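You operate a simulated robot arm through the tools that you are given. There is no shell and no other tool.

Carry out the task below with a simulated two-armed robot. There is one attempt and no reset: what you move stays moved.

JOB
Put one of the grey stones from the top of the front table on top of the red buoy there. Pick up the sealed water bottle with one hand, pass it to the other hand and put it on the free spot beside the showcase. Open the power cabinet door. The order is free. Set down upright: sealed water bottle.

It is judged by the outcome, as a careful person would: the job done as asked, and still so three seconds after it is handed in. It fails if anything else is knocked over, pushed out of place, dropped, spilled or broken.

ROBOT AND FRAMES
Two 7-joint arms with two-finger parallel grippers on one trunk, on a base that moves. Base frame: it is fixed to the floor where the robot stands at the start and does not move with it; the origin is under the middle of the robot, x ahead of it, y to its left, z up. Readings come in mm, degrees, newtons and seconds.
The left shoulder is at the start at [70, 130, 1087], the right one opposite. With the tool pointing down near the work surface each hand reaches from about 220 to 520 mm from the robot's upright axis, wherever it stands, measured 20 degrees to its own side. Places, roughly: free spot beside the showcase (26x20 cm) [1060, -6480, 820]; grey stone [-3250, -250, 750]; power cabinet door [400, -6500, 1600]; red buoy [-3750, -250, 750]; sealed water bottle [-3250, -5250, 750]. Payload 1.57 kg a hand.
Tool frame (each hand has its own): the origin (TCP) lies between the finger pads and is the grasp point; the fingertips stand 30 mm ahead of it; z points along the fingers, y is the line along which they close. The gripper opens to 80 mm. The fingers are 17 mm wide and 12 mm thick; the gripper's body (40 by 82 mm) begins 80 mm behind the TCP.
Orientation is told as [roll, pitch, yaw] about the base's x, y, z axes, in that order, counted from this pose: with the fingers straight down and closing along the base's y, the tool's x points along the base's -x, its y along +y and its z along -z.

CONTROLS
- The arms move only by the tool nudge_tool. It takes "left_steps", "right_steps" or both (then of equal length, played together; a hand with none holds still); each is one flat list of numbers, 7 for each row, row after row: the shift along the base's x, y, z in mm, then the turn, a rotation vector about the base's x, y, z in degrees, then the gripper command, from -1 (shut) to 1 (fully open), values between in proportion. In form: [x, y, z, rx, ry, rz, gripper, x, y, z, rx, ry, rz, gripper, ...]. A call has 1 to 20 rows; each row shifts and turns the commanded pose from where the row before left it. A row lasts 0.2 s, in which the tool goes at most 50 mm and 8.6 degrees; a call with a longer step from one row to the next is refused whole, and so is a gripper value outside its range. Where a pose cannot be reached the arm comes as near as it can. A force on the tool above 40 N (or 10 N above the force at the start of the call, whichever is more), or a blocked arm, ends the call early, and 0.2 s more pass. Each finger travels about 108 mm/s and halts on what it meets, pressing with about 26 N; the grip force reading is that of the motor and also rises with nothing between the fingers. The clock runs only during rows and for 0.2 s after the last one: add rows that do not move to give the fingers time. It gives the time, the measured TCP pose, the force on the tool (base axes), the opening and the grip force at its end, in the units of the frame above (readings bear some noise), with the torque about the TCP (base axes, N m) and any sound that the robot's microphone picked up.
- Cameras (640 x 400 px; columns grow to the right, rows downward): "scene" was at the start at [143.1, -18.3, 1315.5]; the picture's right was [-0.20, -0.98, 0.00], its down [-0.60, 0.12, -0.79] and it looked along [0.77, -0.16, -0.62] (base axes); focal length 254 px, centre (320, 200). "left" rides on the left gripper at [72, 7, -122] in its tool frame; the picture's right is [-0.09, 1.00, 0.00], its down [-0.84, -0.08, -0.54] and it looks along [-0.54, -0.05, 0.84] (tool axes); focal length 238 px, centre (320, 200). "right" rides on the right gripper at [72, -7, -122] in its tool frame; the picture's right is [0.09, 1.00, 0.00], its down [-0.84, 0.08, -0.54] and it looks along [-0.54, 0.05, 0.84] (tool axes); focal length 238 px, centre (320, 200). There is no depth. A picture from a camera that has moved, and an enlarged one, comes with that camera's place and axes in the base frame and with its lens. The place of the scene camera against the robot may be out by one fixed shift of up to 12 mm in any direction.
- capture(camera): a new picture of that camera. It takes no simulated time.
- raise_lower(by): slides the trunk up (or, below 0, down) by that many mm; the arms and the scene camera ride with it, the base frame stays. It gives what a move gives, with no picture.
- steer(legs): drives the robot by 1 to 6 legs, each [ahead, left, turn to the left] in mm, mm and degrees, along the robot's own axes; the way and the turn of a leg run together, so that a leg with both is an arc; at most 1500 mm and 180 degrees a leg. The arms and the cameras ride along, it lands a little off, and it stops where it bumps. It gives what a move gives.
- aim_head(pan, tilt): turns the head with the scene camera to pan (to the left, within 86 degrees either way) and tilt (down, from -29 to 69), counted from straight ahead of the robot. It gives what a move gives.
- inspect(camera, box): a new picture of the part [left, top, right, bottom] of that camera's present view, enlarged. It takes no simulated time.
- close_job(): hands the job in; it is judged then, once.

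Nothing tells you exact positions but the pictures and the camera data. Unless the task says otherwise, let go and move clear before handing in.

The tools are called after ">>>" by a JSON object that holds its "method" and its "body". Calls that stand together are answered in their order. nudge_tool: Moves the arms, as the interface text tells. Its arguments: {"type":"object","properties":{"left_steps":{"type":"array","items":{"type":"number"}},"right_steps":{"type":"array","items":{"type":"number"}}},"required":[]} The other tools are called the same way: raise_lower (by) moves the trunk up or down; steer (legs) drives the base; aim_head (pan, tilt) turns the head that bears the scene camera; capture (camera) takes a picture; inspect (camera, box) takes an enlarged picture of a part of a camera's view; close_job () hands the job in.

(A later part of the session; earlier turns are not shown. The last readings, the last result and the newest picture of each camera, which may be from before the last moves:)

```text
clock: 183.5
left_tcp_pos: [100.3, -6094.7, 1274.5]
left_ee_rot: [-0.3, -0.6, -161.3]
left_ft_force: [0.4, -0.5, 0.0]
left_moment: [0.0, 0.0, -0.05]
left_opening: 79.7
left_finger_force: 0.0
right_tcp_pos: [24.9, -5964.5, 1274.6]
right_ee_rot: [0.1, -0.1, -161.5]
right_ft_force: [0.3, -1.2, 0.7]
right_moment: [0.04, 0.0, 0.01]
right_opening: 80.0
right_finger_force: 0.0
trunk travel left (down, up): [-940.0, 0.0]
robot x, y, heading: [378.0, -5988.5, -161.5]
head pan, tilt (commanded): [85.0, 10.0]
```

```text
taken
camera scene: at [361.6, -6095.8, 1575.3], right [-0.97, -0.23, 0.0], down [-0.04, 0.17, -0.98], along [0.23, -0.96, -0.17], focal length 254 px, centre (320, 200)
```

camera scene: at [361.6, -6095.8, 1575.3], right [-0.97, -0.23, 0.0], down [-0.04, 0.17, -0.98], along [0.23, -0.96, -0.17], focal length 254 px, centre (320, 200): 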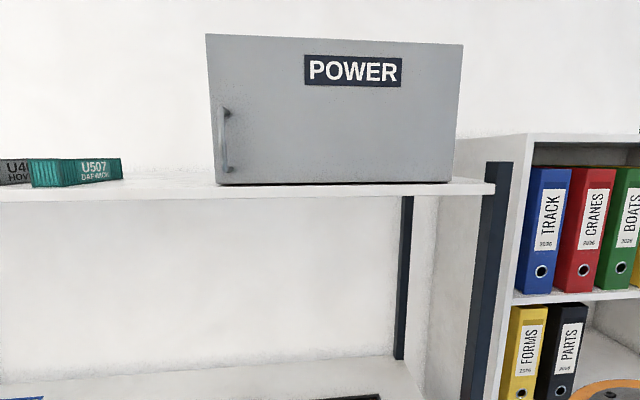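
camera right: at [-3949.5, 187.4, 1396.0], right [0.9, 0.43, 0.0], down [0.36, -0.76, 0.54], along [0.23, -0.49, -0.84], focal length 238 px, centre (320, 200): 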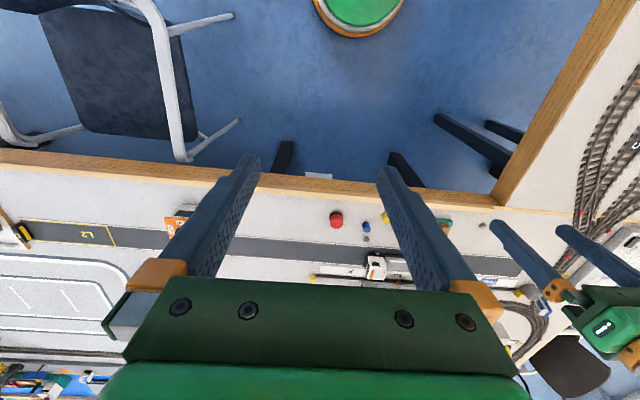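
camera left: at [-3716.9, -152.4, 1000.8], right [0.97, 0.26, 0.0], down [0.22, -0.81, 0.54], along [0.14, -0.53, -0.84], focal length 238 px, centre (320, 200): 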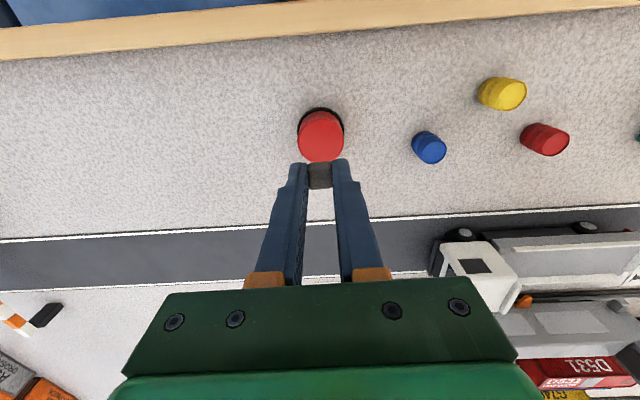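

The POWER cabinet is right beside me on the top shelf, with its handle on the left and hinge on the right. I'll fetch the bottle first so an open door doesn't block the corridor. First a quick look at the lower shelf for the showcase spot.

>>> {"method": "aim_head", "body": {"pan": 86, "tilt": 45}}

>>> {"method": "capture", "body": {"camera": "scene"}}

>>> {"method": "aim_head", "body": {"pan": 0, "tilt": 45}}

>>> {"method": "capture", "body": {"camera": "scene"}}

```text
clock: 184.5
left_tcp_pos: [100.4, -6094.2, 1273.4]
left_ee_rot: [-0.3, -0.6, -161.2]
left_ft_force: [0.2, -0.2, -0.9]
left_moment: [0.01, 0.03, 0.01]
left_opening: 80.0
left_finger_force: 0.0
right_tcp_pos: [24.5, -5963.8, 1273.6]
right_ee_rot: [0.1, 0.0, -161.5]
right_ft_force: [-0.4, -0.7, 0.6]
right_moment: [-0.02, 0.05, -0.02]
right_opening: 80.1
right_finger_force: 0.0
trunk travel left (down, up): [-940.0, 0.0]
robot x, y, heading: [380.1, -5988.5, -161.5]
head pan, tilt (commanded): [85.9, 45.0]
```

```text
taken
camera scene: at [360.3, -6084.1, 1520.5], right [-0.97, -0.25, 0.0], down [-0.18, 0.68, -0.71], along [0.18, -0.69, -0.71], focal length 254 px, centre (320, 200)
```

scene: 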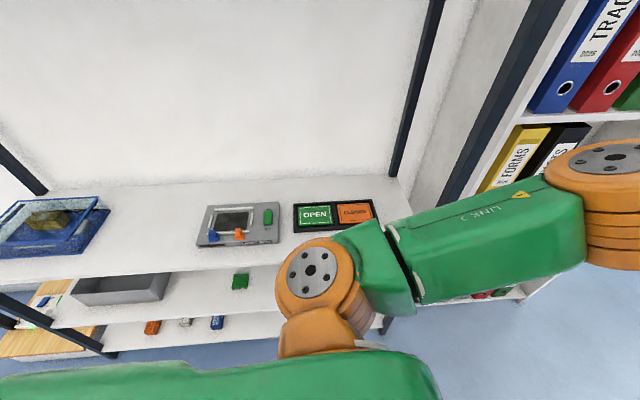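

```text
clock: 186.1
left_tcp_pos: [100.6, -6094.4, 1273.3]
left_ee_rot: [-0.3, -0.7, -161.1]
left_ft_force: [-0.4, 0.6, -0.3]
left_moment: [0.02, 0.02, 0.01]
left_opening: 80.1
left_finger_force: 0.1
right_tcp_pos: [23.9, -5965.7, 1275.2]
right_ee_rot: [0.1, 0.0, -161.5]
right_ft_force: [0.9, 0.3, -0.1]
right_moment: [0.01, -0.02, -0.01]
right_opening: 80.1
right_finger_force: 0.1
trunk travel left (down, up): [-940.0, 0.0]
robot x, y, heading: [378.7, -5987.5, -161.6]
head pan, tilt (commanded): [0.0, 45.0]
```

```text
taken
camera scene: at [262.9, -6031.3, 1520.4], right [-0.32, 0.95, 0.0], down [0.67, 0.23, -0.71], along [-0.67, -0.23, -0.71], focal length 254 px, centre (320, 200)
```

scene: 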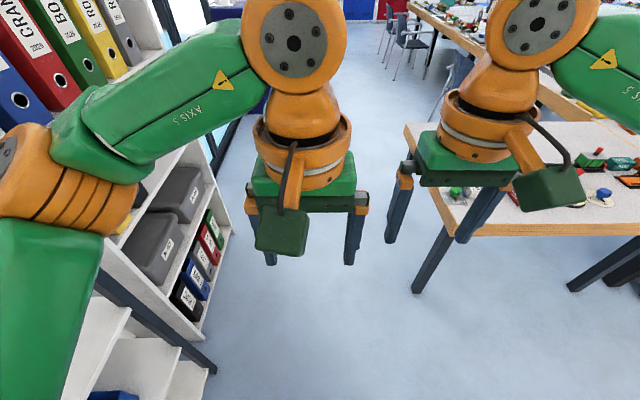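

The corridor is about 1.1 m wide and I'm near its centre. I'll drive west past the bookshelf to find the bottle.

>>> {"method": "steer", "body": {"legs": [[1400, 40, 0]]}}

>>> {"method": "aim_head", "body": {"pan": 0, "tilt": 20}}

>>> {"method": "capture", "body": {"camera": "scene"}}

>>> {"method": "aim_head", "body": {"pan": -30, "tilt": 20}}

>>> {"method": "capture", "body": {"camera": "scene"}}

```text
clock: 193.2
left_tcp_pos: [-1230.1, -6570.3, 1274.2]
left_ee_rot: [-0.3, -0.6, -161.9]
left_ft_force: [-0.7, 0.7, -1.1]
left_moment: [0.02, 0.0, 0.01]
left_opening: 80.0
left_finger_force: 0.1
right_tcp_pos: [-1304.5, -6439.8, 1274.9]
right_ee_rot: [0.1, 0.0, -162.2]
right_ft_force: [0.3, 0.5, 0.3]
right_moment: [-0.01, 0.03, 0.01]
right_opening: 80.1
right_finger_force: 0.1
trunk travel left (down, up): [-940.0, 0.0]
robot x, y, heading: [-952.6, -6468.8, -162.1]
head pan, tilt (commanded): [0.0, 45.0]
```

```text
clock: 194.1
left_tcp_pos: [-1230.7, -6570.4, 1274.0]
left_ee_rot: [-0.3, -0.6, -161.9]
left_ft_force: [0.4, 0.3, 0.4]
left_moment: [-0.04, -0.01, 0.04]
left_opening: 80.0
left_finger_force: 0.0
right_tcp_pos: [-1305.8, -6440.2, 1274.1]
right_ee_rot: [0.1, 0.0, -162.2]
right_ft_force: [0.1, 0.3, -0.6]
right_moment: [-0.01, -0.03, 0.01]
right_opening: 79.9
right_finger_force: 0.0
trunk travel left (down, up): [-940.0, 0.0]
robot x, y, heading: [-950.3, -6471.3, -162.4]
head pan, tilt (commanded): [0.0, 20.0]
```

```text
taken
camera scene: at [-1079.8, -6512.8, 1559.0], right [-0.31, 0.95, 0.0], down [0.33, 0.11, -0.94], along [-0.89, -0.29, -0.34], focal length 254 px, centre (320, 200)
```

scene: 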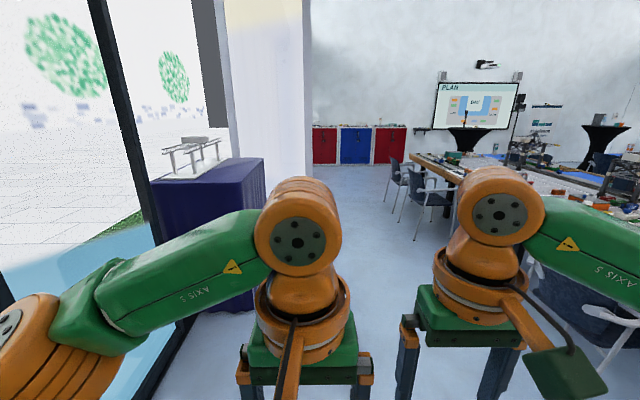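

```text
clock: 195.0
left_tcp_pos: [-1231.0, -6570.5, 1273.2]
left_ee_rot: [-0.3, -0.7, -161.9]
left_ft_force: [0.0, -0.1, 0.1]
left_moment: [0.02, 0.02, 0.01]
left_opening: 80.1
left_finger_force: 0.0
right_tcp_pos: [-1304.5, -6439.6, 1274.9]
right_ee_rot: [0.1, -0.1, -162.2]
right_ft_force: [-0.1, 0.1, 0.3]
right_moment: [0.04, 0.01, 0.02]
right_opening: 79.9
right_finger_force: 0.0
trunk travel left (down, up): [-940.0, 0.0]
robot x, y, heading: [-952.9, -6465.7, -162.1]
head pan, tilt (commanded): [-30.0, 20.0]
```

```text
taken
camera scene: at [-1082.0, -6464.8, 1559.1], right [0.21, 0.98, 0.0], down [0.33, -0.07, -0.94], along [-0.92, 0.2, -0.34], focal length 254 px, centre (320, 200)
```

scene: 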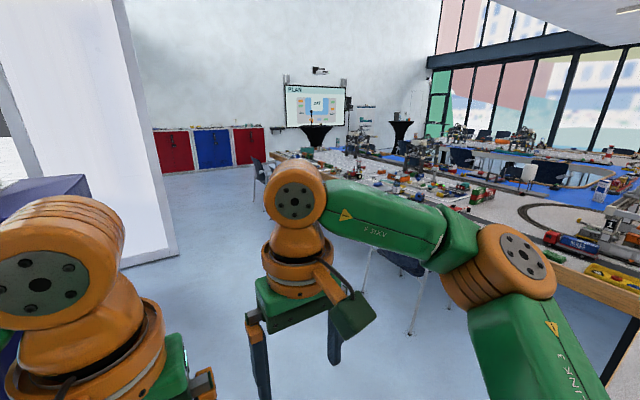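

The bottle should be about 1.8 m ahead and 1.9 m to the right, on the south wing. I'll zoom in there.

>>> {"method": "inspect", "body": {"camera": "scene", "box": [320, 140, 480, 240]}}

>>> {"method": "inspect", "body": {"camera": "scene", "box": [260, 130, 380, 205]}}

```text
4.00 times, centred on (400, 190) of scene
camera zoom: at [-1082.0, -6464.8, 1559.1], right [0.21, 0.98, 0.0], down [0.33, -0.07, -0.94], along [-0.92, 0.2, -0.34], focal length 1017 px, centre (0, 240)
```

zoom: 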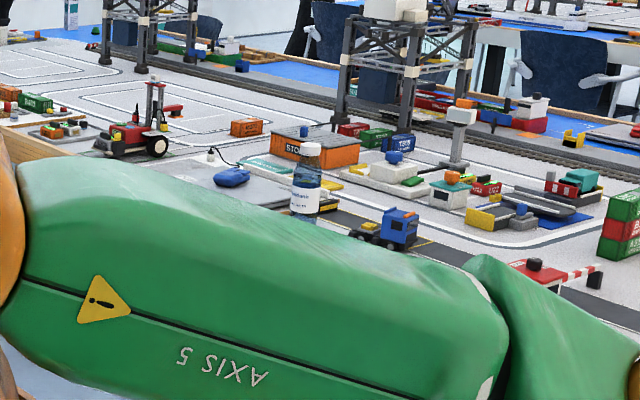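

```text
5.33 times, centred on (320, 168) of scene
camera zoom: at [-1082.0, -6464.8, 1559.1], right [0.21, 0.98, 0.0], down [0.33, -0.07, -0.94], along [-0.92, 0.2, -0.34], focal length 1356 px, centre (320, 373)
```

zoom: 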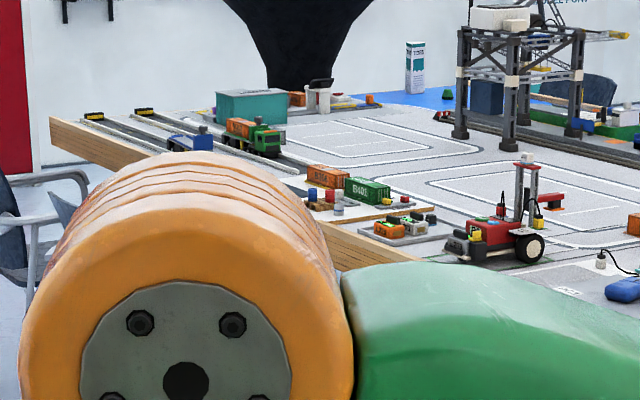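

I can see the bottle at about (−3246, −5230) on the south wing, with a chair just east of it and another further west. I'll drive west past the first chair, turn to face the wing and approach.

>>> {"method": "steer", "body": {"legs": [[1400, 0, 0], [580, 0, 0], [0, 0, -90]]}}

>>> {"method": "aim_head", "body": {"pan": 0, "tilt": 30}}

>>> {"method": "capture", "body": {"camera": "scene"}}

>>> {"method": "inspect", "body": {"camera": "scene", "box": [260, 120, 420, 220]}}

```text
clock: 208.7
left_tcp_pos: [-2927.1, -6785.0, 1273.7]
left_ee_rot: [-0.2, -0.7, 107.0]
left_ft_force: [-0.7, -0.5, -0.8]
left_moment: [0.0, 0.0, 0.04]
left_opening: 80.1
left_finger_force: 0.1
right_tcp_pos: [-2796.1, -6710.9, 1274.3]
right_ee_rot: [0.0, 0.0, 106.9]
right_ft_force: [-0.4, -0.2, 0.1]
right_moment: [0.05, 0.01, 0.01]
right_opening: 79.9
right_finger_force: 0.1
trunk travel left (down, up): [-940.0, 0.0]
robot x, y, heading: [-2830.3, -7066.1, 106.8]
head pan, tilt (commanded): [-30.0, 20.0]
```

```text
clock: 209.7
left_tcp_pos: [-2926.5, -6783.5, 1274.5]
left_ee_rot: [-0.3, -0.6, 107.2]
left_ft_force: [0.3, -0.7, -0.2]
left_moment: [0.03, 0.0, -0.01]
left_opening: 80.0
left_finger_force: 0.0
right_tcp_pos: [-2796.2, -6711.6, 1274.8]
right_ee_rot: [0.2, -0.1, 106.8]
right_ft_force: [-0.8, -0.4, -0.2]
right_moment: [0.01, 0.01, -0.01]
right_opening: 79.9
right_finger_force: 0.1
trunk travel left (down, up): [-940.0, 0.0]
robot x, y, heading: [-2827.8, -7065.4, 107.1]
head pan, tilt (commanded): [0.0, 30.0]
```

```text
taken
camera scene: at [-2861.7, -6932.1, 1543.0], right [0.96, 0.29, 0.0], down [0.14, -0.48, -0.87], along [-0.25, 0.83, -0.5], focal length 254 px, centre (320, 200)
```

scene: 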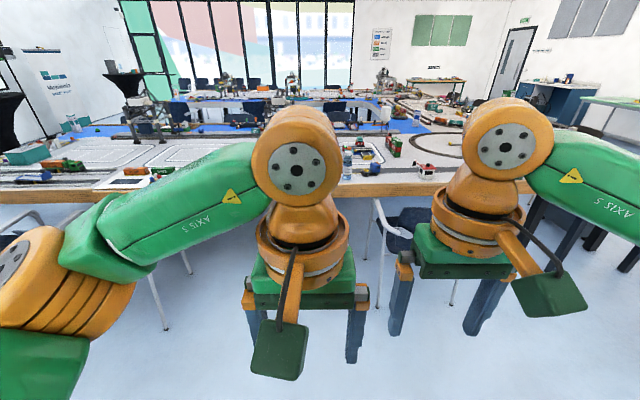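

```text
4.00 times, centred on (340, 170) of scene
camera zoom: at [-2861.7, -6932.1, 1543.0], right [0.96, 0.29, 0.0], down [0.14, -0.48, -0.87], along [-0.25, 0.83, -0.5], focal length 1017 px, centre (240, 320)
```

zoom: 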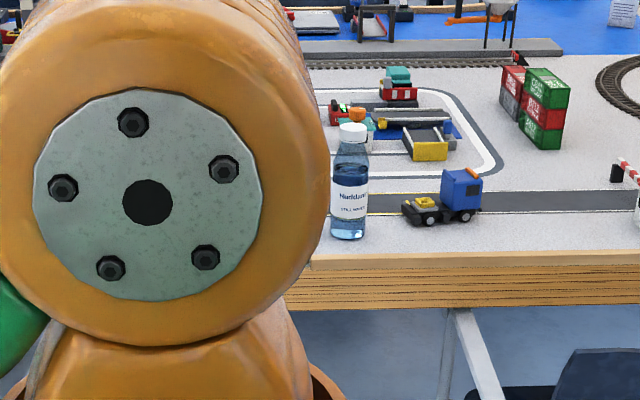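

The bottle is about 225 mm tall and 66 mm wide with a white cap, standing roughly 70 mm inside the edge. My path in is free between the two chairs. I'll move the left hand aside and drive up so the right hand can take the bottle by the cap from above.

>>> {"method": "nudge_tool", "body": {"left_steps": [-40, -12, 0, 0, 0, 0, 1, -40, -12, 0, 0, 0, 0, 1, -40, -12, 0, 0, 0, 0, 1]}}

>>> {"method": "steer", "body": {"legs": [[900, -30, 0], [300, 0, 0]]}}

>>> {"method": "aim_head", "body": {"pan": -15, "tilt": 45}}

>>> {"method": "capture", "body": {"camera": "scene"}}

>>> {"method": "capture", "body": {"camera": "right"}}

```text
clock: 210.4
left_tcp_pos: [-3048.7, -6821.5, 1274.6]
left_ee_rot: [-0.5, -0.7, 107.1]
left_ft_force: [-0.2, -0.5, 0.3]
left_moment: [0.02, -0.03, -0.03]
left_opening: 80.0
left_finger_force: 0.0
right_tcp_pos: [-2796.4, -6714.4, 1275.4]
right_ee_rot: [0.0, 0.0, 106.8]
right_ft_force: [0.7, 0.5, 0.8]
right_moment: [-0.01, -0.01, -0.02]
right_opening: 80.2
right_finger_force: 0.0
trunk travel left (down, up): [-940.0, 0.0]
robot x, y, heading: [-2830.8, -7066.9, 106.7]
head pan, tilt (commanded): [0.0, 30.0]
```

```text
clock: 216.9
left_tcp_pos: [-3373.2, -5662.5, 1275.2]
left_ee_rot: [-0.3, -0.7, 107.5]
left_ft_force: [-0.3, -1.0, 0.6]
left_moment: [0.05, 0.02, -0.02]
left_opening: 79.7
left_finger_force: 0.1
right_tcp_pos: [-3121.9, -5552.2, 1277.0]
right_ee_rot: [0.1, -0.3, 107.3]
right_ft_force: [-0.3, -0.6, 0.1]
right_moment: [0.03, 0.04, 0.02]
right_opening: 80.1
right_finger_force: 0.0
trunk travel left (down, up): [-940.0, 0.0]
robot x, y, heading: [-3157.5, -5906.7, 107.5]
head pan, tilt (commanded): [0.0, 30.0]
```

```text
clock: 217.6
left_tcp_pos: [-3373.3, -5660.0, 1274.0]
left_ee_rot: [-0.3, -0.5, 107.4]
left_ft_force: [0.6, 0.0, 0.0]
left_moment: [0.02, -0.02, 0.01]
left_opening: 79.9
left_finger_force: 0.1
right_tcp_pos: [-3123.0, -5550.5, 1274.4]
right_ee_rot: [0.0, 0.0, 107.2]
right_ft_force: [0.8, 0.6, -0.5]
right_moment: [-0.02, -0.02, 0.0]
right_opening: 79.8
right_finger_force: 0.1
trunk travel left (down, up): [-940.0, 0.0]
robot x, y, heading: [-3155.1, -5901.3, 107.1]
head pan, tilt (commanded): [-15.0, 45.0]
```

```text
taken
camera scene: at [-3165.0, -5775.6, 1520.5], right [1.0, 0.04, 0.0], down [0.03, -0.71, -0.71], along [-0.03, 0.71, -0.71], focal length 254 px, centre (320, 200)
```

scene: 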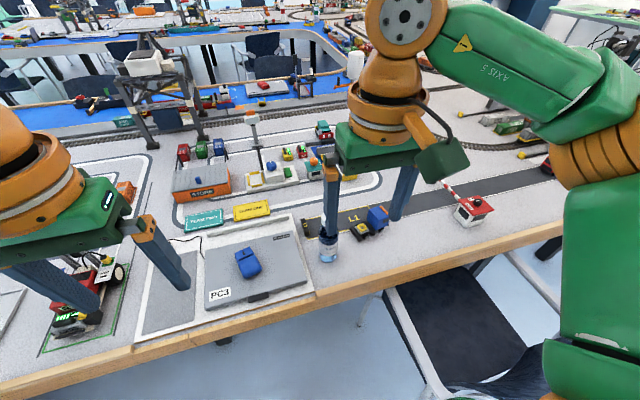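

```text
taken
camera right: at [-3095.6, -5617.3, 1396.1], right [-0.92, -0.38, 0.0], down [-0.32, 0.78, 0.54], along [-0.21, 0.5, -0.84], focal length 238 px, centre (320, 200)
```

right: 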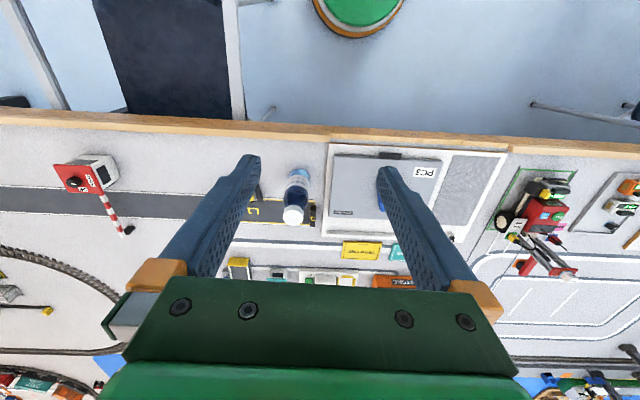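

The bottle is at about (−3167, −5299), roughly 580 mm ahead and 170 mm right. I'll move in another 150 mm, lower the trunk and position the right hand above the cap.

>>> {"method": "steer", "body": {"legs": [[150, 0, 0]]}}

>>> {"method": "raise_lower", "body": {"by": -180}}

>>> {"method": "capture", "body": {"camera": "right"}}

>>> {"method": "capture", "body": {"camera": "scene"}}

```text
clock: 219.0
left_tcp_pos: [-3416.5, -5521.7, 1275.5]
left_ee_rot: [-0.3, -0.8, 107.6]
left_ft_force: [-0.4, -1.3, -0.1]
left_moment: [0.02, 0.02, -0.02]
left_opening: 80.0
left_finger_force: 0.0
right_tcp_pos: [-3166.7, -5411.0, 1277.0]
right_ee_rot: [0.2, -0.2, 107.2]
right_ft_force: [-0.2, -0.4, 0.0]
right_moment: [0.0, 0.02, -0.03]
right_opening: 80.2
right_finger_force: 0.0
trunk travel left (down, up): [-940.0, 0.0]
robot x, y, heading: [-3196.6, -5763.8, 107.3]
head pan, tilt (commanded): [-15.0, 45.0]
```

```text
clock: 221.0
left_tcp_pos: [-3418.8, -5516.8, 1093.9]
left_ee_rot: [-0.3, -0.7, 107.5]
left_ft_force: [0.2, 0.2, -0.9]
left_moment: [0.0, -0.02, -0.02]
left_opening: 80.0
left_finger_force: 0.0
right_tcp_pos: [-3167.4, -5406.1, 1094.2]
right_ee_rot: [0.2, -0.1, 107.2]
right_ft_force: [1.0, 0.9, 1.1]
right_moment: [-0.01, 0.03, 0.0]
right_opening: 79.9
right_finger_force: 0.0
trunk travel left (down, up): [-760.0, 180.0]
robot x, y, heading: [-3202.3, -5764.1, 107.3]
head pan, tilt (commanded): [-15.0, 45.0]
```

```text
taken
camera right: at [-3139.8, -5475.0, 1216.1], right [-0.92, -0.38, 0.0], down [-0.32, 0.78, 0.54], along [-0.21, 0.5, -0.84], focal length 238 px, centre (320, 200)
```

right: 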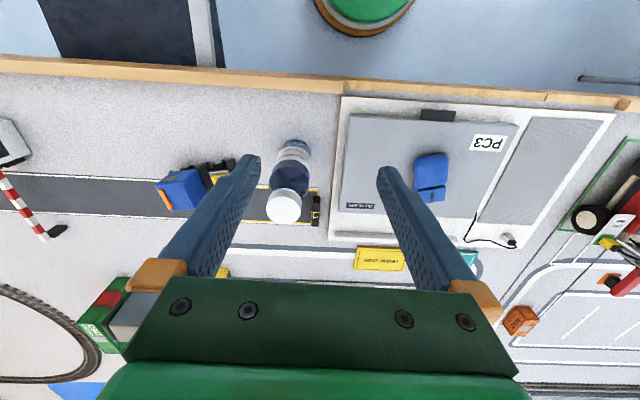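

```text
taken
camera scene: at [-3209.2, -5633.4, 1340.4], right [1.0, 0.04, 0.0], down [0.03, -0.71, -0.71], along [-0.03, 0.71, -0.71], focal length 254 px, centre (320, 200)
```

scene: 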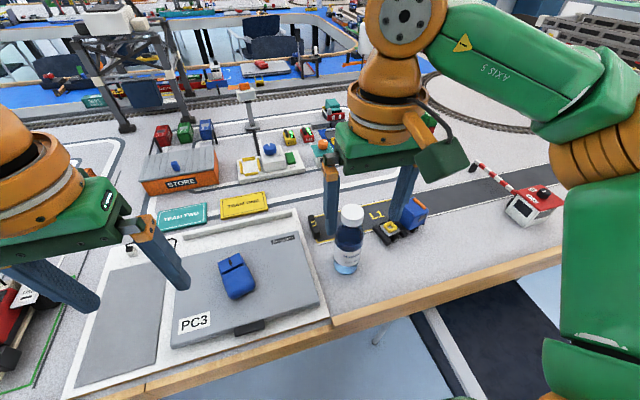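

I'll zoom in on the bottle to get its axis and height precisely.

>>> {"method": "inspect", "body": {"camera": "right", "box": [220, 120, 380, 240]}}

>>> {"method": "inspect", "body": {"camera": "scene", "box": [280, 180, 440, 290]}}

```text
3.33 times, centred on (300, 180) of right
camera zoom: at [-3139.8, -5475.0, 1216.1], right [-0.92, -0.38, 0.0], down [-0.32, 0.78, 0.54], along [-0.21, 0.5, -0.84], focal length 794 px, centre (387, 267)
```

zoom: 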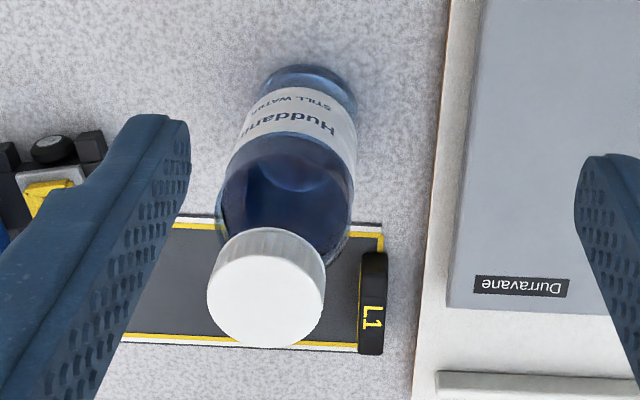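

```text
3.64 times, centred on (360, 235) of scene
camera zoom: at [-3209.2, -5633.4, 1340.4], right [1.0, 0.04, 0.0], down [0.03, -0.71, -0.71], along [-0.03, 0.71, -0.71], focal length 925 px, centre (174, 73)
```

zoom: 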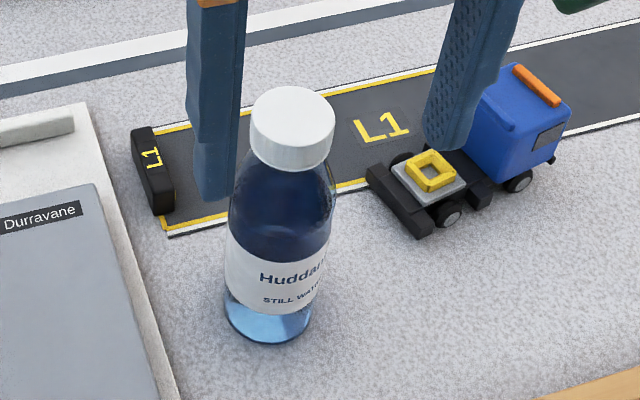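

The bottle axis is at about (−3163, −5295) with the cap top near z 958 and a cap about 46 mm across. I'll centre the right hand above the cap and check.

>>> {"method": "nudge_tool", "body": {"right_steps": [1, 37, -10, 0, 0, 0, 1, 1, 37, -20, 0, 0, 0, 1, 2, 37, -20, 0, 0, 0, 1, 0, 0, 0, 0, 0, 0, 1]}}

>>> {"method": "capture", "body": {"camera": "right"}}

>>> {"method": "inspect", "body": {"camera": "scene", "box": [280, 140, 440, 290]}}

```text
clock: 222.0
left_tcp_pos: [-3418.2, -5518.7, 1093.1]
left_ee_rot: [-0.3, -0.6, 107.5]
left_ft_force: [-0.7, 0.4, 0.0]
left_moment: [0.02, -0.01, -0.02]
left_opening: 80.0
left_finger_force: 0.1
right_tcp_pos: [-3163.1, -5296.5, 1044.9]
right_ee_rot: [-0.1, 0.1, 107.2]
right_ft_force: [-0.3, -0.1, -0.5]
right_moment: [0.04, 0.03, 0.0]
right_opening: 79.9
right_finger_force: 0.0
trunk travel left (down, up): [-760.0, 180.0]
robot x, y, heading: [-3201.1, -5761.8, 107.2]
head pan, tilt (commanded): [-15.0, 45.0]
```

```text
taken
camera right: at [-3135.2, -5363.4, 1165.8], right [-0.92, -0.38, 0.0], down [-0.32, 0.78, 0.54], along [-0.21, 0.5, -0.84], focal length 238 px, centre (320, 200)
```

right: 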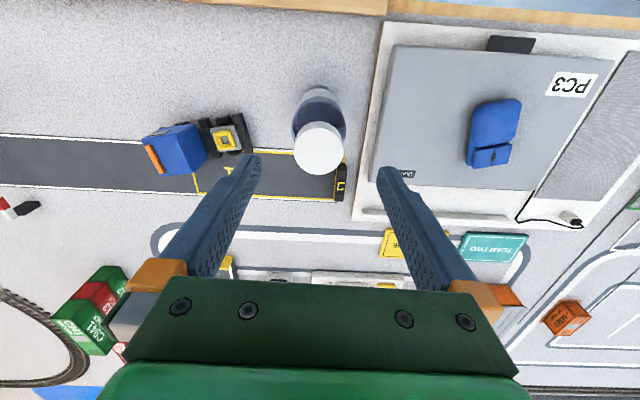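

```text
2.67 times, centred on (360, 215) of scene
camera zoom: at [-3209.2, -5633.6, 1340.4], right [1.0, 0.04, 0.0], down [0.03, -0.71, -0.71], along [-0.03, 0.71, -0.71], focal length 678 px, centre (213, 160)
```

zoom: 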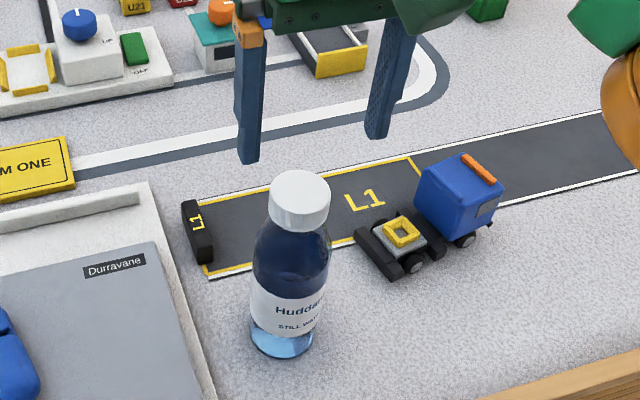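

Two wrist views place the cap at (−3164, −5291, 957). I'll descend so the fingertips straddle the cap and close.

>>> {"method": "nudge_tool", "body": {"right_steps": [-1, 5, -23, 0, 0, 0, 1, 0, 0, -25, 0, 0, 0, 1, 0, 0, -25, 0, 0, 0, 1, 0, 0, -9, 0, 0, 0, 1, 0, 0, 0, 0, 0, 0, 1]}}

>>> {"method": "capture", "body": {"camera": "right"}}

>>> {"method": "inspect", "body": {"camera": "scene", "box": [280, 140, 440, 290]}}

```text
clock: 223.2
left_tcp_pos: [-3418.4, -5517.4, 1094.9]
left_ee_rot: [-0.3, -0.6, 107.5]
left_ft_force: [-0.2, 0.1, 0.2]
left_moment: [0.02, -0.03, 0.03]
left_opening: 79.9
left_finger_force: 0.1
right_tcp_pos: [-3163.4, -5291.5, 962.1]
right_ee_rot: [0.1, 0.0, 107.3]
right_ft_force: [-0.2, -0.8, 0.3]
right_moment: [0.0, -0.01, -0.01]
right_opening: 79.8
right_finger_force: 0.1
trunk travel left (down, up): [-760.0, 180.0]
robot x, y, heading: [-3199.5, -5761.5, 107.3]
head pan, tilt (commanded): [-15.0, 45.0]
```

```text
taken
camera right: at [-3136.7, -5358.4, 1084.0], right [-0.92, -0.38, 0.0], down [-0.32, 0.78, 0.54], along [-0.21, 0.5, -0.84], focal length 238 px, centre (320, 200)
```

right: 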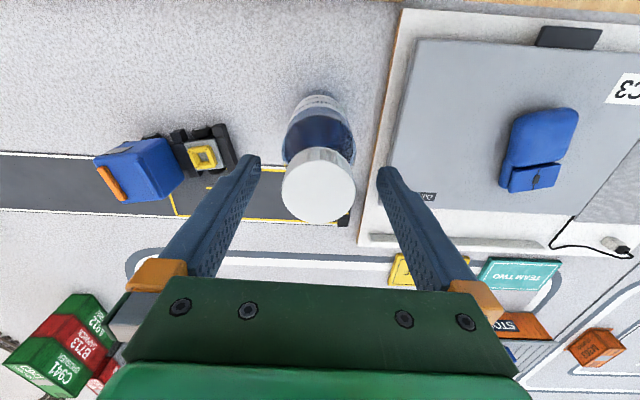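

```text
2.67 times, centred on (360, 215) of scene
camera zoom: at [-3209.2, -5633.4, 1340.4], right [1.0, 0.04, 0.0], down [0.03, -0.71, -0.71], along [-0.03, 0.71, -0.71], focal length 678 px, centre (213, 160)
```

zoom: 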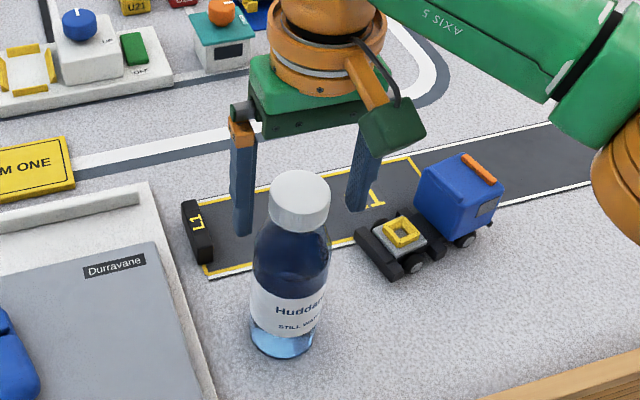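

The cap is centred between the fingers, so I'll close on it.

>>> {"method": "nudge_tool", "body": {"right_steps": [0, 0, 0, 0, 0, 0, 0.4, 0, 0, 0, 0, 0, 0, 0, 0, 0, 0, 0, 0, 0, -1, 0, 0, 0, 0, 0, 0, -1, 0, 0, 0, 0, 0, 0, -1]}}

>>> {"method": "capture", "body": {"camera": "right"}}

>>> {"method": "inspect", "body": {"camera": "scene", "box": [280, 140, 440, 290]}}

```text
clock: 224.4
left_tcp_pos: [-3416.4, -5516.6, 1094.1]
left_ee_rot: [-0.3, -0.6, 107.5]
left_ft_force: [0.7, 0.3, -0.4]
left_moment: [-0.03, -0.02, -0.01]
left_opening: 80.1
left_finger_force: 0.1
right_tcp_pos: [-3163.4, -5292.0, 962.4]
right_ee_rot: [0.1, 0.1, 107.1]
right_ft_force: [0.1, -0.1, 1.1]
right_moment: [0.01, 0.04, -0.03]
right_opening: 44.7
right_finger_force: 25.8
trunk travel left (down, up): [-760.0, 180.0]
robot x, y, heading: [-3200.2, -5762.8, 107.2]
head pan, tilt (commanded): [-15.0, 45.0]
```

```text
taken
camera right: at [-3136.5, -5358.2, 1084.1], right [-0.92, -0.38, 0.0], down [-0.32, 0.78, 0.54], along [-0.21, 0.5, -0.84], focal length 238 px, centre (320, 200)
```

right: 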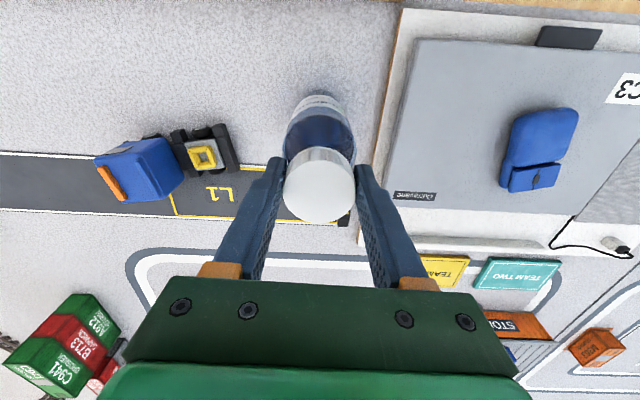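

```text
2.67 times, centred on (360, 215) of scene
camera zoom: at [-3209.0, -5633.1, 1340.4], right [1.0, 0.04, 0.0], down [0.03, -0.71, -0.71], along [-0.03, 0.71, -0.71], focal length 678 px, centre (213, 160)
```

zoom: 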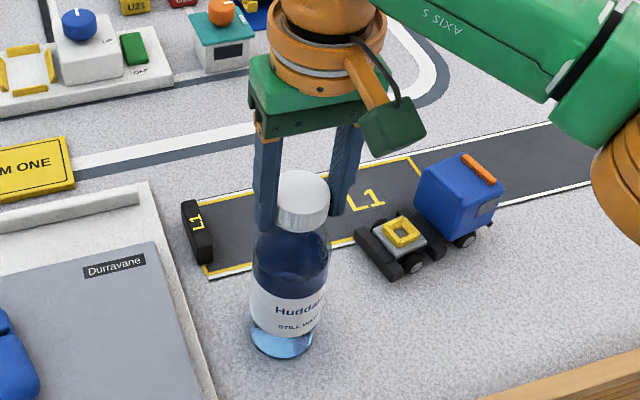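

The cap is gripped at a 45 mm opening. I'll lift slowly and check that it holds.

>>> {"method": "nudge_tool", "body": {"right_steps": [0, 0, 5, 0, 0, 0, -1, 0, 0, 10, 0, 0, 0, -1, 0, 0, 20, 0, 0, 0, -1, 0, 0, 25, 0, 0, 0, -1, 0, 0, 25, 0, 0, 0, -1, 0, 0, 15, 0, 0, 0, -1, 0, 0, 0, 0, 0, 0, -1]}}

>>> {"method": "capture", "body": {"camera": "scene"}}

>>> {"method": "capture", "body": {"camera": "right"}}

```text
clock: 226.0
left_tcp_pos: [-3418.3, -5515.4, 1094.3]
left_ee_rot: [-0.3, -0.5, 107.5]
left_ft_force: [0.6, -0.3, 0.2]
left_moment: [0.02, 0.02, 0.01]
left_opening: 80.1
left_finger_force: 0.0
right_tcp_pos: [-3164.7, -5289.0, 1062.5]
right_ee_rot: [0.1, 0.1, 107.1]
right_ft_force: [0.1, 0.8, -4.1]
right_moment: [-0.01, -0.02, -0.02]
right_opening: 44.9
right_finger_force: 25.7
trunk travel left (down, up): [-760.0, 180.0]
robot x, y, heading: [-3201.6, -5762.1, 107.3]
head pan, tilt (commanded): [-15.0, 45.0]
```

```text
taken
camera scene: at [-3209.0, -5631.7, 1340.2], right [1.0, 0.04, 0.0], down [0.03, -0.71, -0.71], along [-0.03, 0.71, -0.71], focal length 254 px, centre (320, 200)
```

scene: 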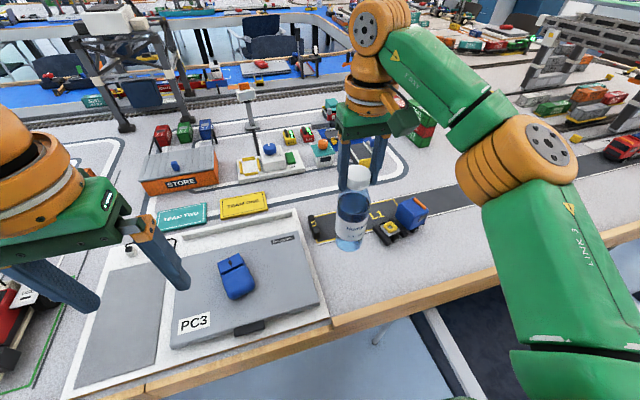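

```text
taken
camera right: at [-3136.6, -5357.1, 1183.3], right [-0.92, -0.38, 0.0], down [-0.32, 0.78, 0.54], along [-0.21, 0.5, -0.84], focal length 238 px, centre (320, 200)
```

right: 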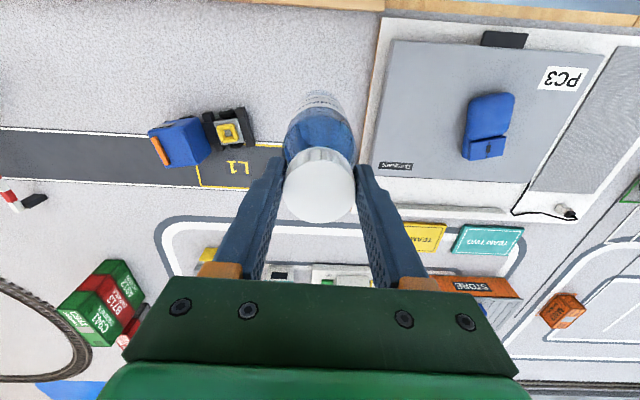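

The bottle is lifted 100 mm and hanging straight (about 4 N). I'll back away from the table into open floor for the handover.

>>> {"method": "steer", "body": {"legs": [[-800, 0, 0]]}}

>>> {"method": "aim_head", "body": {"pan": 0, "tilt": 40}}

>>> {"method": "capture", "body": {"camera": "scene"}}

```text
clock: 230.3
left_tcp_pos: [-3180.6, -6282.2, 1093.8]
left_ee_rot: [-0.3, -0.5, 107.6]
left_ft_force: [-0.7, 0.1, 0.3]
left_moment: [0.02, 0.01, -0.01]
left_opening: 80.0
left_finger_force: 0.1
right_tcp_pos: [-2927.7, -6055.0, 1060.8]
right_ee_rot: [0.1, 0.1, 107.4]
right_ft_force: [0.5, 0.1, -4.3]
right_moment: [-0.03, 0.01, 0.0]
right_opening: 44.8
right_finger_force: 25.8
trunk travel left (down, up): [-760.0, 180.0]
robot x, y, heading: [-2962.5, -6525.5, 107.5]
head pan, tilt (commanded): [-15.0, 45.0]
```

```text
clock: 231.1
left_tcp_pos: [-3179.7, -6283.4, 1094.8]
left_ee_rot: [-0.3, -0.5, 107.6]
left_ft_force: [1.4, 0.0, 0.3]
left_moment: [0.02, 0.0, -0.01]
left_opening: 79.8
left_finger_force: 0.1
right_tcp_pos: [-2928.4, -6055.9, 1061.1]
right_ee_rot: [0.1, -0.1, 107.4]
right_ft_force: [0.0, 0.5, -5.5]
right_moment: [-0.02, -0.02, -0.02]
right_opening: 44.6
right_finger_force: 26.5
trunk travel left (down, up): [-760.0, 180.0]
robot x, y, heading: [-2962.5, -6528.6, 107.6]
head pan, tilt (commanded): [0.0, 40.0]
```

```text
taken
camera scene: at [-2992.8, -6398.2, 1347.5], right [0.95, 0.3, 0.0], down [0.19, -0.61, -0.77], along [-0.23, 0.73, -0.64], focal length 254 px, centre (320, 200)
```

scene: 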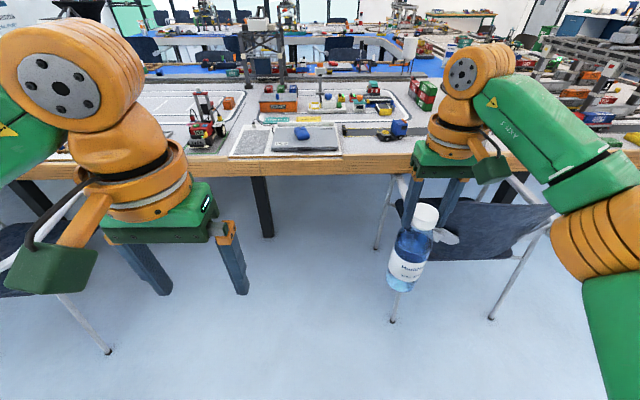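

The bottle is in the right hand, clear of the table. For the handover the left hand will point forward and take the bottle's body while the right holds the cap. First I'll move the left hand out to the side and start tilting it forward.

>>> {"method": "nudge_tool", "body": {"left_steps": [-25, 24, -33, 0, 0, 0, 1, -25, 24, -33, 0, 0, 0, 1, -25, 24, -33, 0, 0, 0, 1, -25, 24, -33, 0, 0, 0, 1, 0, 0, 0, 7.8, 2.46, 0, 1, 0, 0, 0, 7.8, 2.46, 0, 1, 0, 0, 0, 7.8, 2.46, 0, 1, 0, 0, 0, 7.8, 2.46, 0, 1, 0, 0, 0, 7.8, 2.46, 0, 1, 0, 0, 0, 0, 0, 0, 1]}}

>>> {"method": "capture", "body": {"camera": "scene"}}

```text
clock: 233.3
left_tcp_pos: [-3280.1, -6186.7, 961.7]
left_ee_rot: [-0.4, -41.5, 107.6]
left_ft_force: [-0.4, -0.2, -0.8]
left_moment: [-0.02, 0.02, 0.01]
left_opening: 79.8
left_finger_force: 0.0
right_tcp_pos: [-2928.0, -6054.6, 1062.2]
right_ee_rot: [0.1, 0.1, 107.5]
right_ft_force: [-1.2, 0.3, -5.3]
right_moment: [-0.01, 0.01, 0.0]
right_opening: 44.8
right_finger_force: 26.0
trunk travel left (down, up): [-760.0, 180.0]
robot x, y, heading: [-2960.6, -6526.3, 107.3]
head pan, tilt (commanded): [0.0, 40.0]
```

```text
taken
camera scene: at [-2992.9, -6397.5, 1347.4], right [0.95, 0.3, 0.0], down [0.19, -0.61, -0.77], along [-0.23, 0.73, -0.64], focal length 254 px, centre (320, 200)
```

scene: 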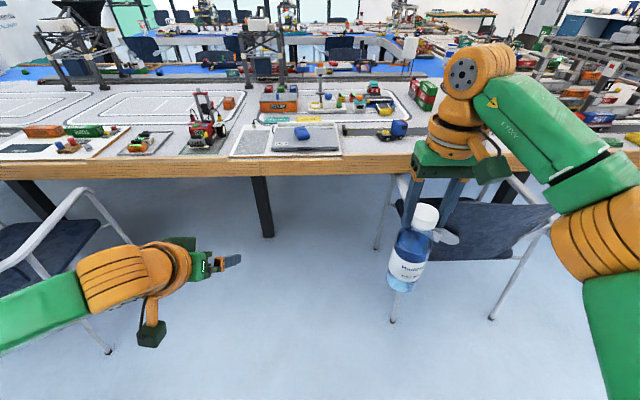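

The left hand tilts as intended. I'll finish rotating it so it points straight ahead and bring it lower.

>>> {"method": "nudge_tool", "body": {"left_steps": [0, 0, -10, 7.8, 2.46, 0, 1, 0, 0, -10, 7.8, 2.46, 0, 1, 0, 0, -10, 7.8, 2.46, 0, 1, 0, 0, -10, 7.8, 2.46, 0, 1, 0, 0, -10, 7.8, 2.46, 0, 1, 0, 0, -10, 7.0, 2.2, 0, 1, 0, 0, 0, 0, 0, 0, 1]}}

>>> {"method": "capture", "body": {"camera": "scene"}}

>>> {"method": "capture", "body": {"camera": "left"}}

```text
clock: 234.9
left_tcp_pos: [-3280.8, -6187.1, 945.2]
left_ee_rot: [-0.3, -54.9, 107.7]
left_ft_force: [0.4, -0.1, 0.0]
left_moment: [0.01, -0.02, 0.02]
left_opening: 79.9
left_finger_force: 0.1
left hand out of reach, approached as far as the arm can: row 2, 3, 4, 5, 6
right_tcp_pos: [-2927.5, -6056.4, 1061.5]
right_ee_rot: [0.1, 0.1, 107.4]
right_ft_force: [-0.4, -0.6, -5.4]
right_moment: [0.0, -0.04, -0.02]
right_opening: 44.8
right_finger_force: 26.0
trunk travel left (down, up): [-760.0, 180.0]
robot x, y, heading: [-2962.0, -6525.4, 107.2]
head pan, tilt (commanded): [0.0, 40.0]
```

```text
taken
camera scene: at [-2992.9, -6398.0, 1347.5], right [0.95, 0.3, 0.0], down [0.19, -0.61, -0.77], along [-0.23, 0.73, -0.64], focal length 254 px, centre (320, 200)
```

scene: 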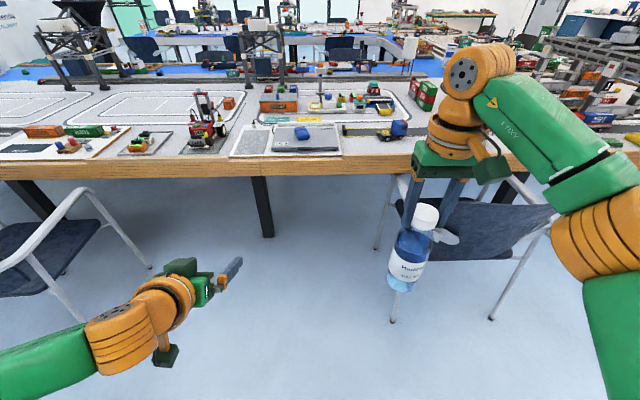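

```text
taken
camera left: at [-3246.0, -6323.9, 956.3], right [-0.97, -0.25, 0.07], down [0.06, 0.06, 1.0], along [-0.25, 0.97, -0.04], focal length 238 px, centre (320, 200)
```

left: 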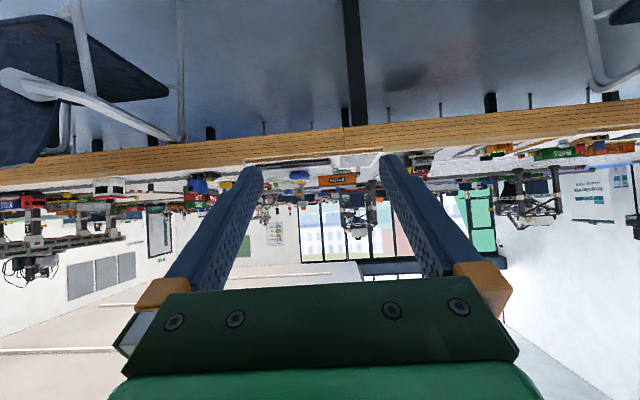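

The left arm is folded to its limit because the wrist is too near the shoulder. I'll push that hand further forward and lower so the rotation can finish.

>>> {"method": "nudge_tool", "body": {"left_steps": [-11, 33, -15, 0, 0, 0, 1, -11, 33, -15, 0, 0, 0, 1, -11, 33, -10, 0, 0, 0, 1, 0, 0, 0, 0, 0, 0, 1]}}

```text
clock: 235.9
left_tcp_pos: [-3313.8, -6087.6, 904.0]
left_ee_rot: [-0.5, -55.1, 107.7]
left_ft_force: [-0.1, 0.2, 0.9]
left_moment: [0.02, 0.01, 0.01]
left_opening: 80.0
left_finger_force: 0.1
right_tcp_pos: [-2926.4, -6056.8, 1062.1]
right_ee_rot: [0.0, 0.0, 107.4]
right_ft_force: [0.6, 0.3, -5.9]
right_moment: [0.03, 0.01, 0.02]
right_opening: 44.8
right_finger_force: 25.8
trunk travel left (down, up): [-760.0, 180.0]
robot x, y, heading: [-2959.9, -6526.9, 107.1]
head pan, tilt (commanded): [0.0, 40.0]
```

The extra reach helped, so I'll continue the rotation.

>>> {"method": "nudge_tool", "body": {"left_steps": [0, 0, 0, 8.0, 2.52, 0, 1, 0, 0, 0, 8.0, 2.52, 0, 1, 0, 0, 0, 8.0, 2.52, 0, 1, 0, 0, 0, 8.0, 2.52, 0, 1, 0, 0, 0, 0, 0, 0, 1]}}

>>> {"method": "capture", "body": {"camera": "scene"}}

```text
clock: 237.1
left_tcp_pos: [-3313.6, -6087.9, 903.8]
left_ee_rot: [-0.6, -57.6, 107.6]
left_ft_force: [0.6, -0.8, 0.3]
left_moment: [0.02, 0.03, 0.01]
left_opening: 79.9
left_finger_force: 0.1
left hand out of reach, approached as far as the arm can: row 1, 2, 3, 4
right_tcp_pos: [-2927.0, -6056.7, 1060.3]
right_ee_rot: [0.1, 0.1, 107.4]
right_ft_force: [0.7, 0.1, -5.0]
right_moment: [-0.01, -0.04, 0.01]
right_opening: 45.1
right_finger_force: 25.7
trunk travel left (down, up): [-760.0, 180.0]
robot x, y, heading: [-2958.6, -6527.0, 107.3]
head pan, tilt (commanded): [0.0, 40.0]
```

```text
taken
camera scene: at [-2992.9, -6398.0, 1347.5], right [0.95, 0.3, 0.0], down [0.19, -0.61, -0.77], along [-0.23, 0.73, -0.64], focal length 254 px, centre (320, 200)
```

scene: 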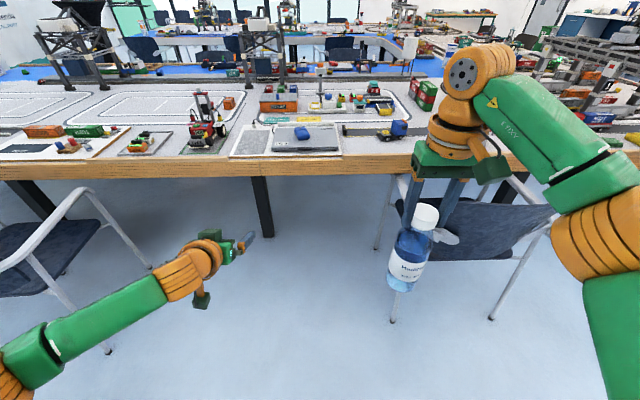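

A wrist limit stops it pointing straight ahead with the elbow out to the left. I'll yaw the hand inward to the right, in line with the forearm, and then continue levelling.

>>> {"method": "nudge_tool", "body": {"left_steps": [0, 0, 0, 0, 0, -8, 1, 0, 0, 0, 0, 0, -8, 1, 0, 0, 0, 0, 0, -8, 1, 0, 0, 0, 0, 0, -8, 1, 0, 0, 0, 0, 0, -8, 1, 0, 0, 0, 7.4, -3.06, 0, 1, 0, 0, 0, 7.4, -3.06, 0, 1, 0, 0, 0, 7.4, -3.06, 0, 1, 0, 0, 0, 7.4, -3.06, 0, 1, 0, 0, 0, 0, 0, 0, 1]}}

>>> {"method": "capture", "body": {"camera": "scene"}}

```text
clock: 239.3
left_tcp_pos: [-3293.1, -6077.0, 901.5]
left_ee_rot: [-109.1, -84.6, -177.8]
left_ft_force: [-0.3, 0.3, 0.0]
left_moment: [0.01, 0.02, 0.02]
left_opening: 80.1
left_finger_force: 0.0
left hand out of reach, approached as far as the arm can: row 4, 5
right_tcp_pos: [-2927.7, -6056.2, 1062.3]
right_ee_rot: [0.1, 0.0, 107.5]
right_ft_force: [0.0, -0.9, -4.8]
right_moment: [0.01, -0.07, 0.02]
right_opening: 45.0
right_finger_force: 25.4
trunk travel left (down, up): [-760.0, 180.0]
robot x, y, heading: [-2960.7, -6526.8, 107.5]
head pan, tilt (commanded): [0.0, 40.0]
```

```text
taken
camera scene: at [-2992.8, -6398.0, 1347.5], right [0.95, 0.3, 0.0], down [0.19, -0.61, -0.77], along [-0.23, 0.73, -0.64], focal length 254 px, centre (320, 200)
```

scene: 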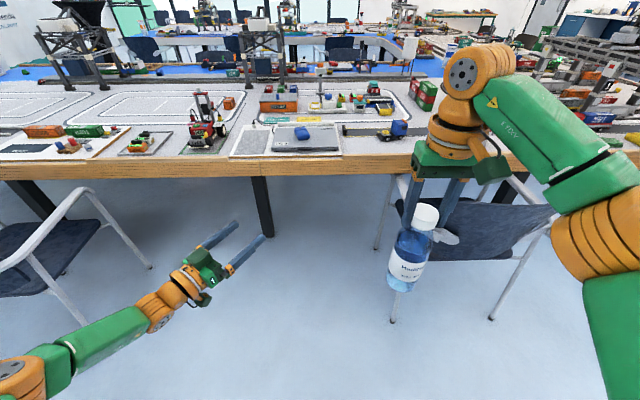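

The left hand is now close to level, pointing forward and right. I'll read its exact orientation from its camera data.

>>> {"method": "capture", "body": {"camera": "left"}}

```text
taken
camera left: at [-3328.8, -6191.1, 825.6], right [-0.96, 0.29, 0.0], down [-0.16, -0.54, 0.82], along [0.24, 0.79, 0.57], focal length 238 px, centre (320, 200)
```

left: 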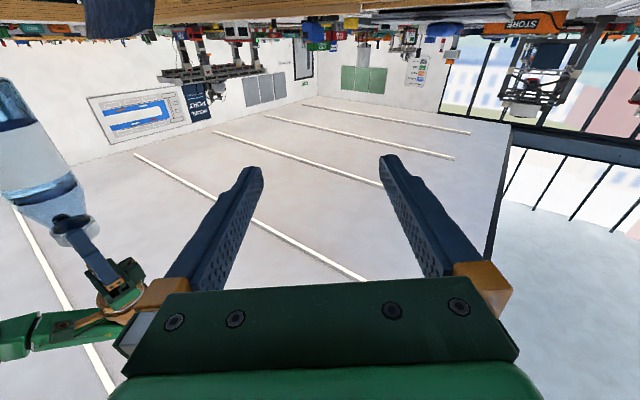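

The left hand is level and pointing about 34° to the right of my forward direction. I'll trim its roll and carry the bottle gently to the meeting point in front of me.

>>> {"method": "nudge_tool", "body": {"left_steps": [0, 0, 0, -0.25, 5.4, 0.16, 1, 0, 0, 0, 0, 0, 0, 1, 0, 0, 0, 0, 0, 0, 1, 0, 0, 0, 0, 0, 0, 1, 0, 0, 0, 0, 0, 0, 1, 0, 0, 0, 0, 0, 0, 1, 0, 0, 0, 0, 0, 0, 1], "right_steps": [-20, 0, -8, 0, 0, 0, -1, -25, -0.6, -11, 0, 0, 0, -1, -26, -0.7, -11, 0, 0, 0, -1, -26, -0.7, -11, 0, 0, 0, -1, -26, -0.7, -11, 0, 0, 0, -1, -25, -0.6, -10, 0, 0, 0, -1, 0, 0, 0, 0, 0, 0, -1]}}

>>> {"method": "capture", "body": {"camera": "scene"}}

>>> {"method": "capture", "body": {"camera": "left"}}

>>> {"method": "capture", "body": {"camera": "right"}}

```text
clock: 240.9
left_tcp_pos: [-3293.8, -6077.9, 901.9]
left_ee_rot: [-3.4, -89.9, 76.5]
left_ft_force: [-0.1, 0.0, 0.0]
left_moment: [-0.01, -0.01, 0.02]
left_opening: 80.1
left_finger_force: 0.1
right_tcp_pos: [-3053.2, -6073.1, 998.7]
right_ee_rot: [0.1, 0.0, 107.5]
right_ft_force: [0.4, 1.2, -4.8]
right_moment: [-0.01, -0.02, 0.02]
right_opening: 44.7
right_finger_force: 26.6
right hand out of reach, approached as far as the arm can: row 5, 6
trunk travel left (down, up): [-760.0, 180.0]
robot x, y, heading: [-2960.5, -6527.6, 107.5]
head pan, tilt (commanded): [0.0, 40.0]
```

```text
taken
camera scene: at [-2993.4, -6398.2, 1347.5], right [0.95, 0.3, 0.0], down [0.19, -0.61, -0.77], along [-0.23, 0.73, -0.64], focal length 254 px, centre (320, 200)
```

scene: 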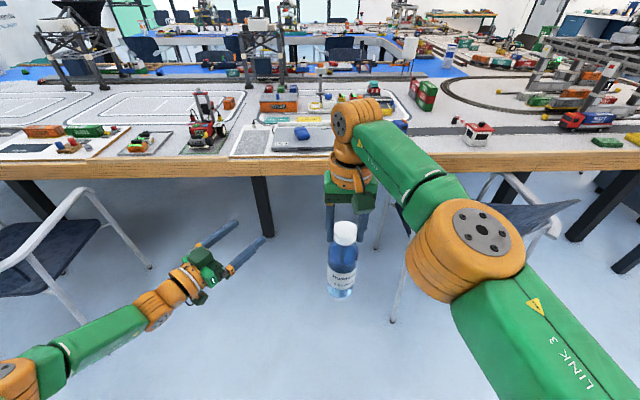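

```text
taken
camera left: at [-3335.7, -6191.6, 829.8], right [-0.95, 0.29, 0.09], down [-0.08, -0.54, 0.84], along [0.29, 0.79, 0.54], focal length 238 px, centre (320, 200)
```

left: 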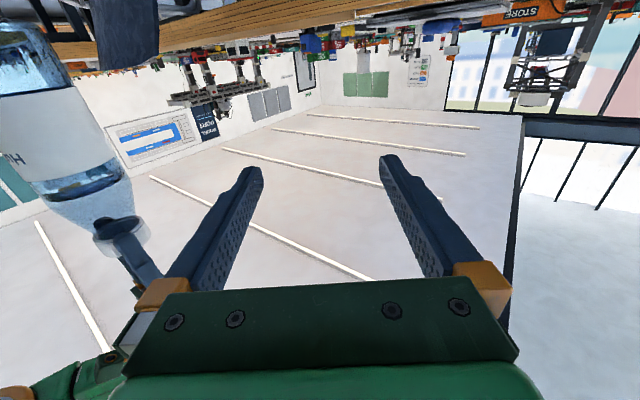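

```text
taken
camera right: at [-3025.8, -6139.6, 1118.8], right [-0.92, -0.39, 0.0], down [-0.32, 0.78, 0.54], along [-0.21, 0.5, -0.84], focal length 238 px, centre (320, 200)
```

right: 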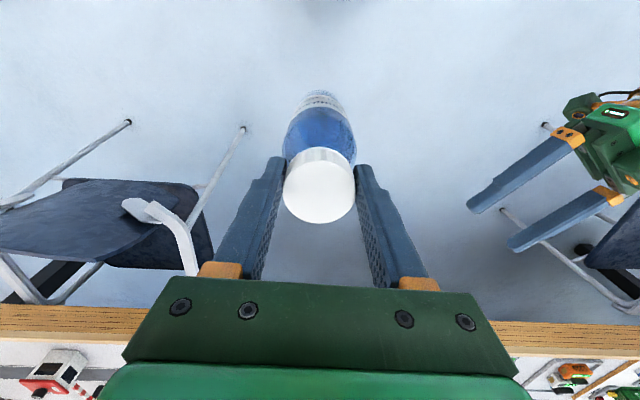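

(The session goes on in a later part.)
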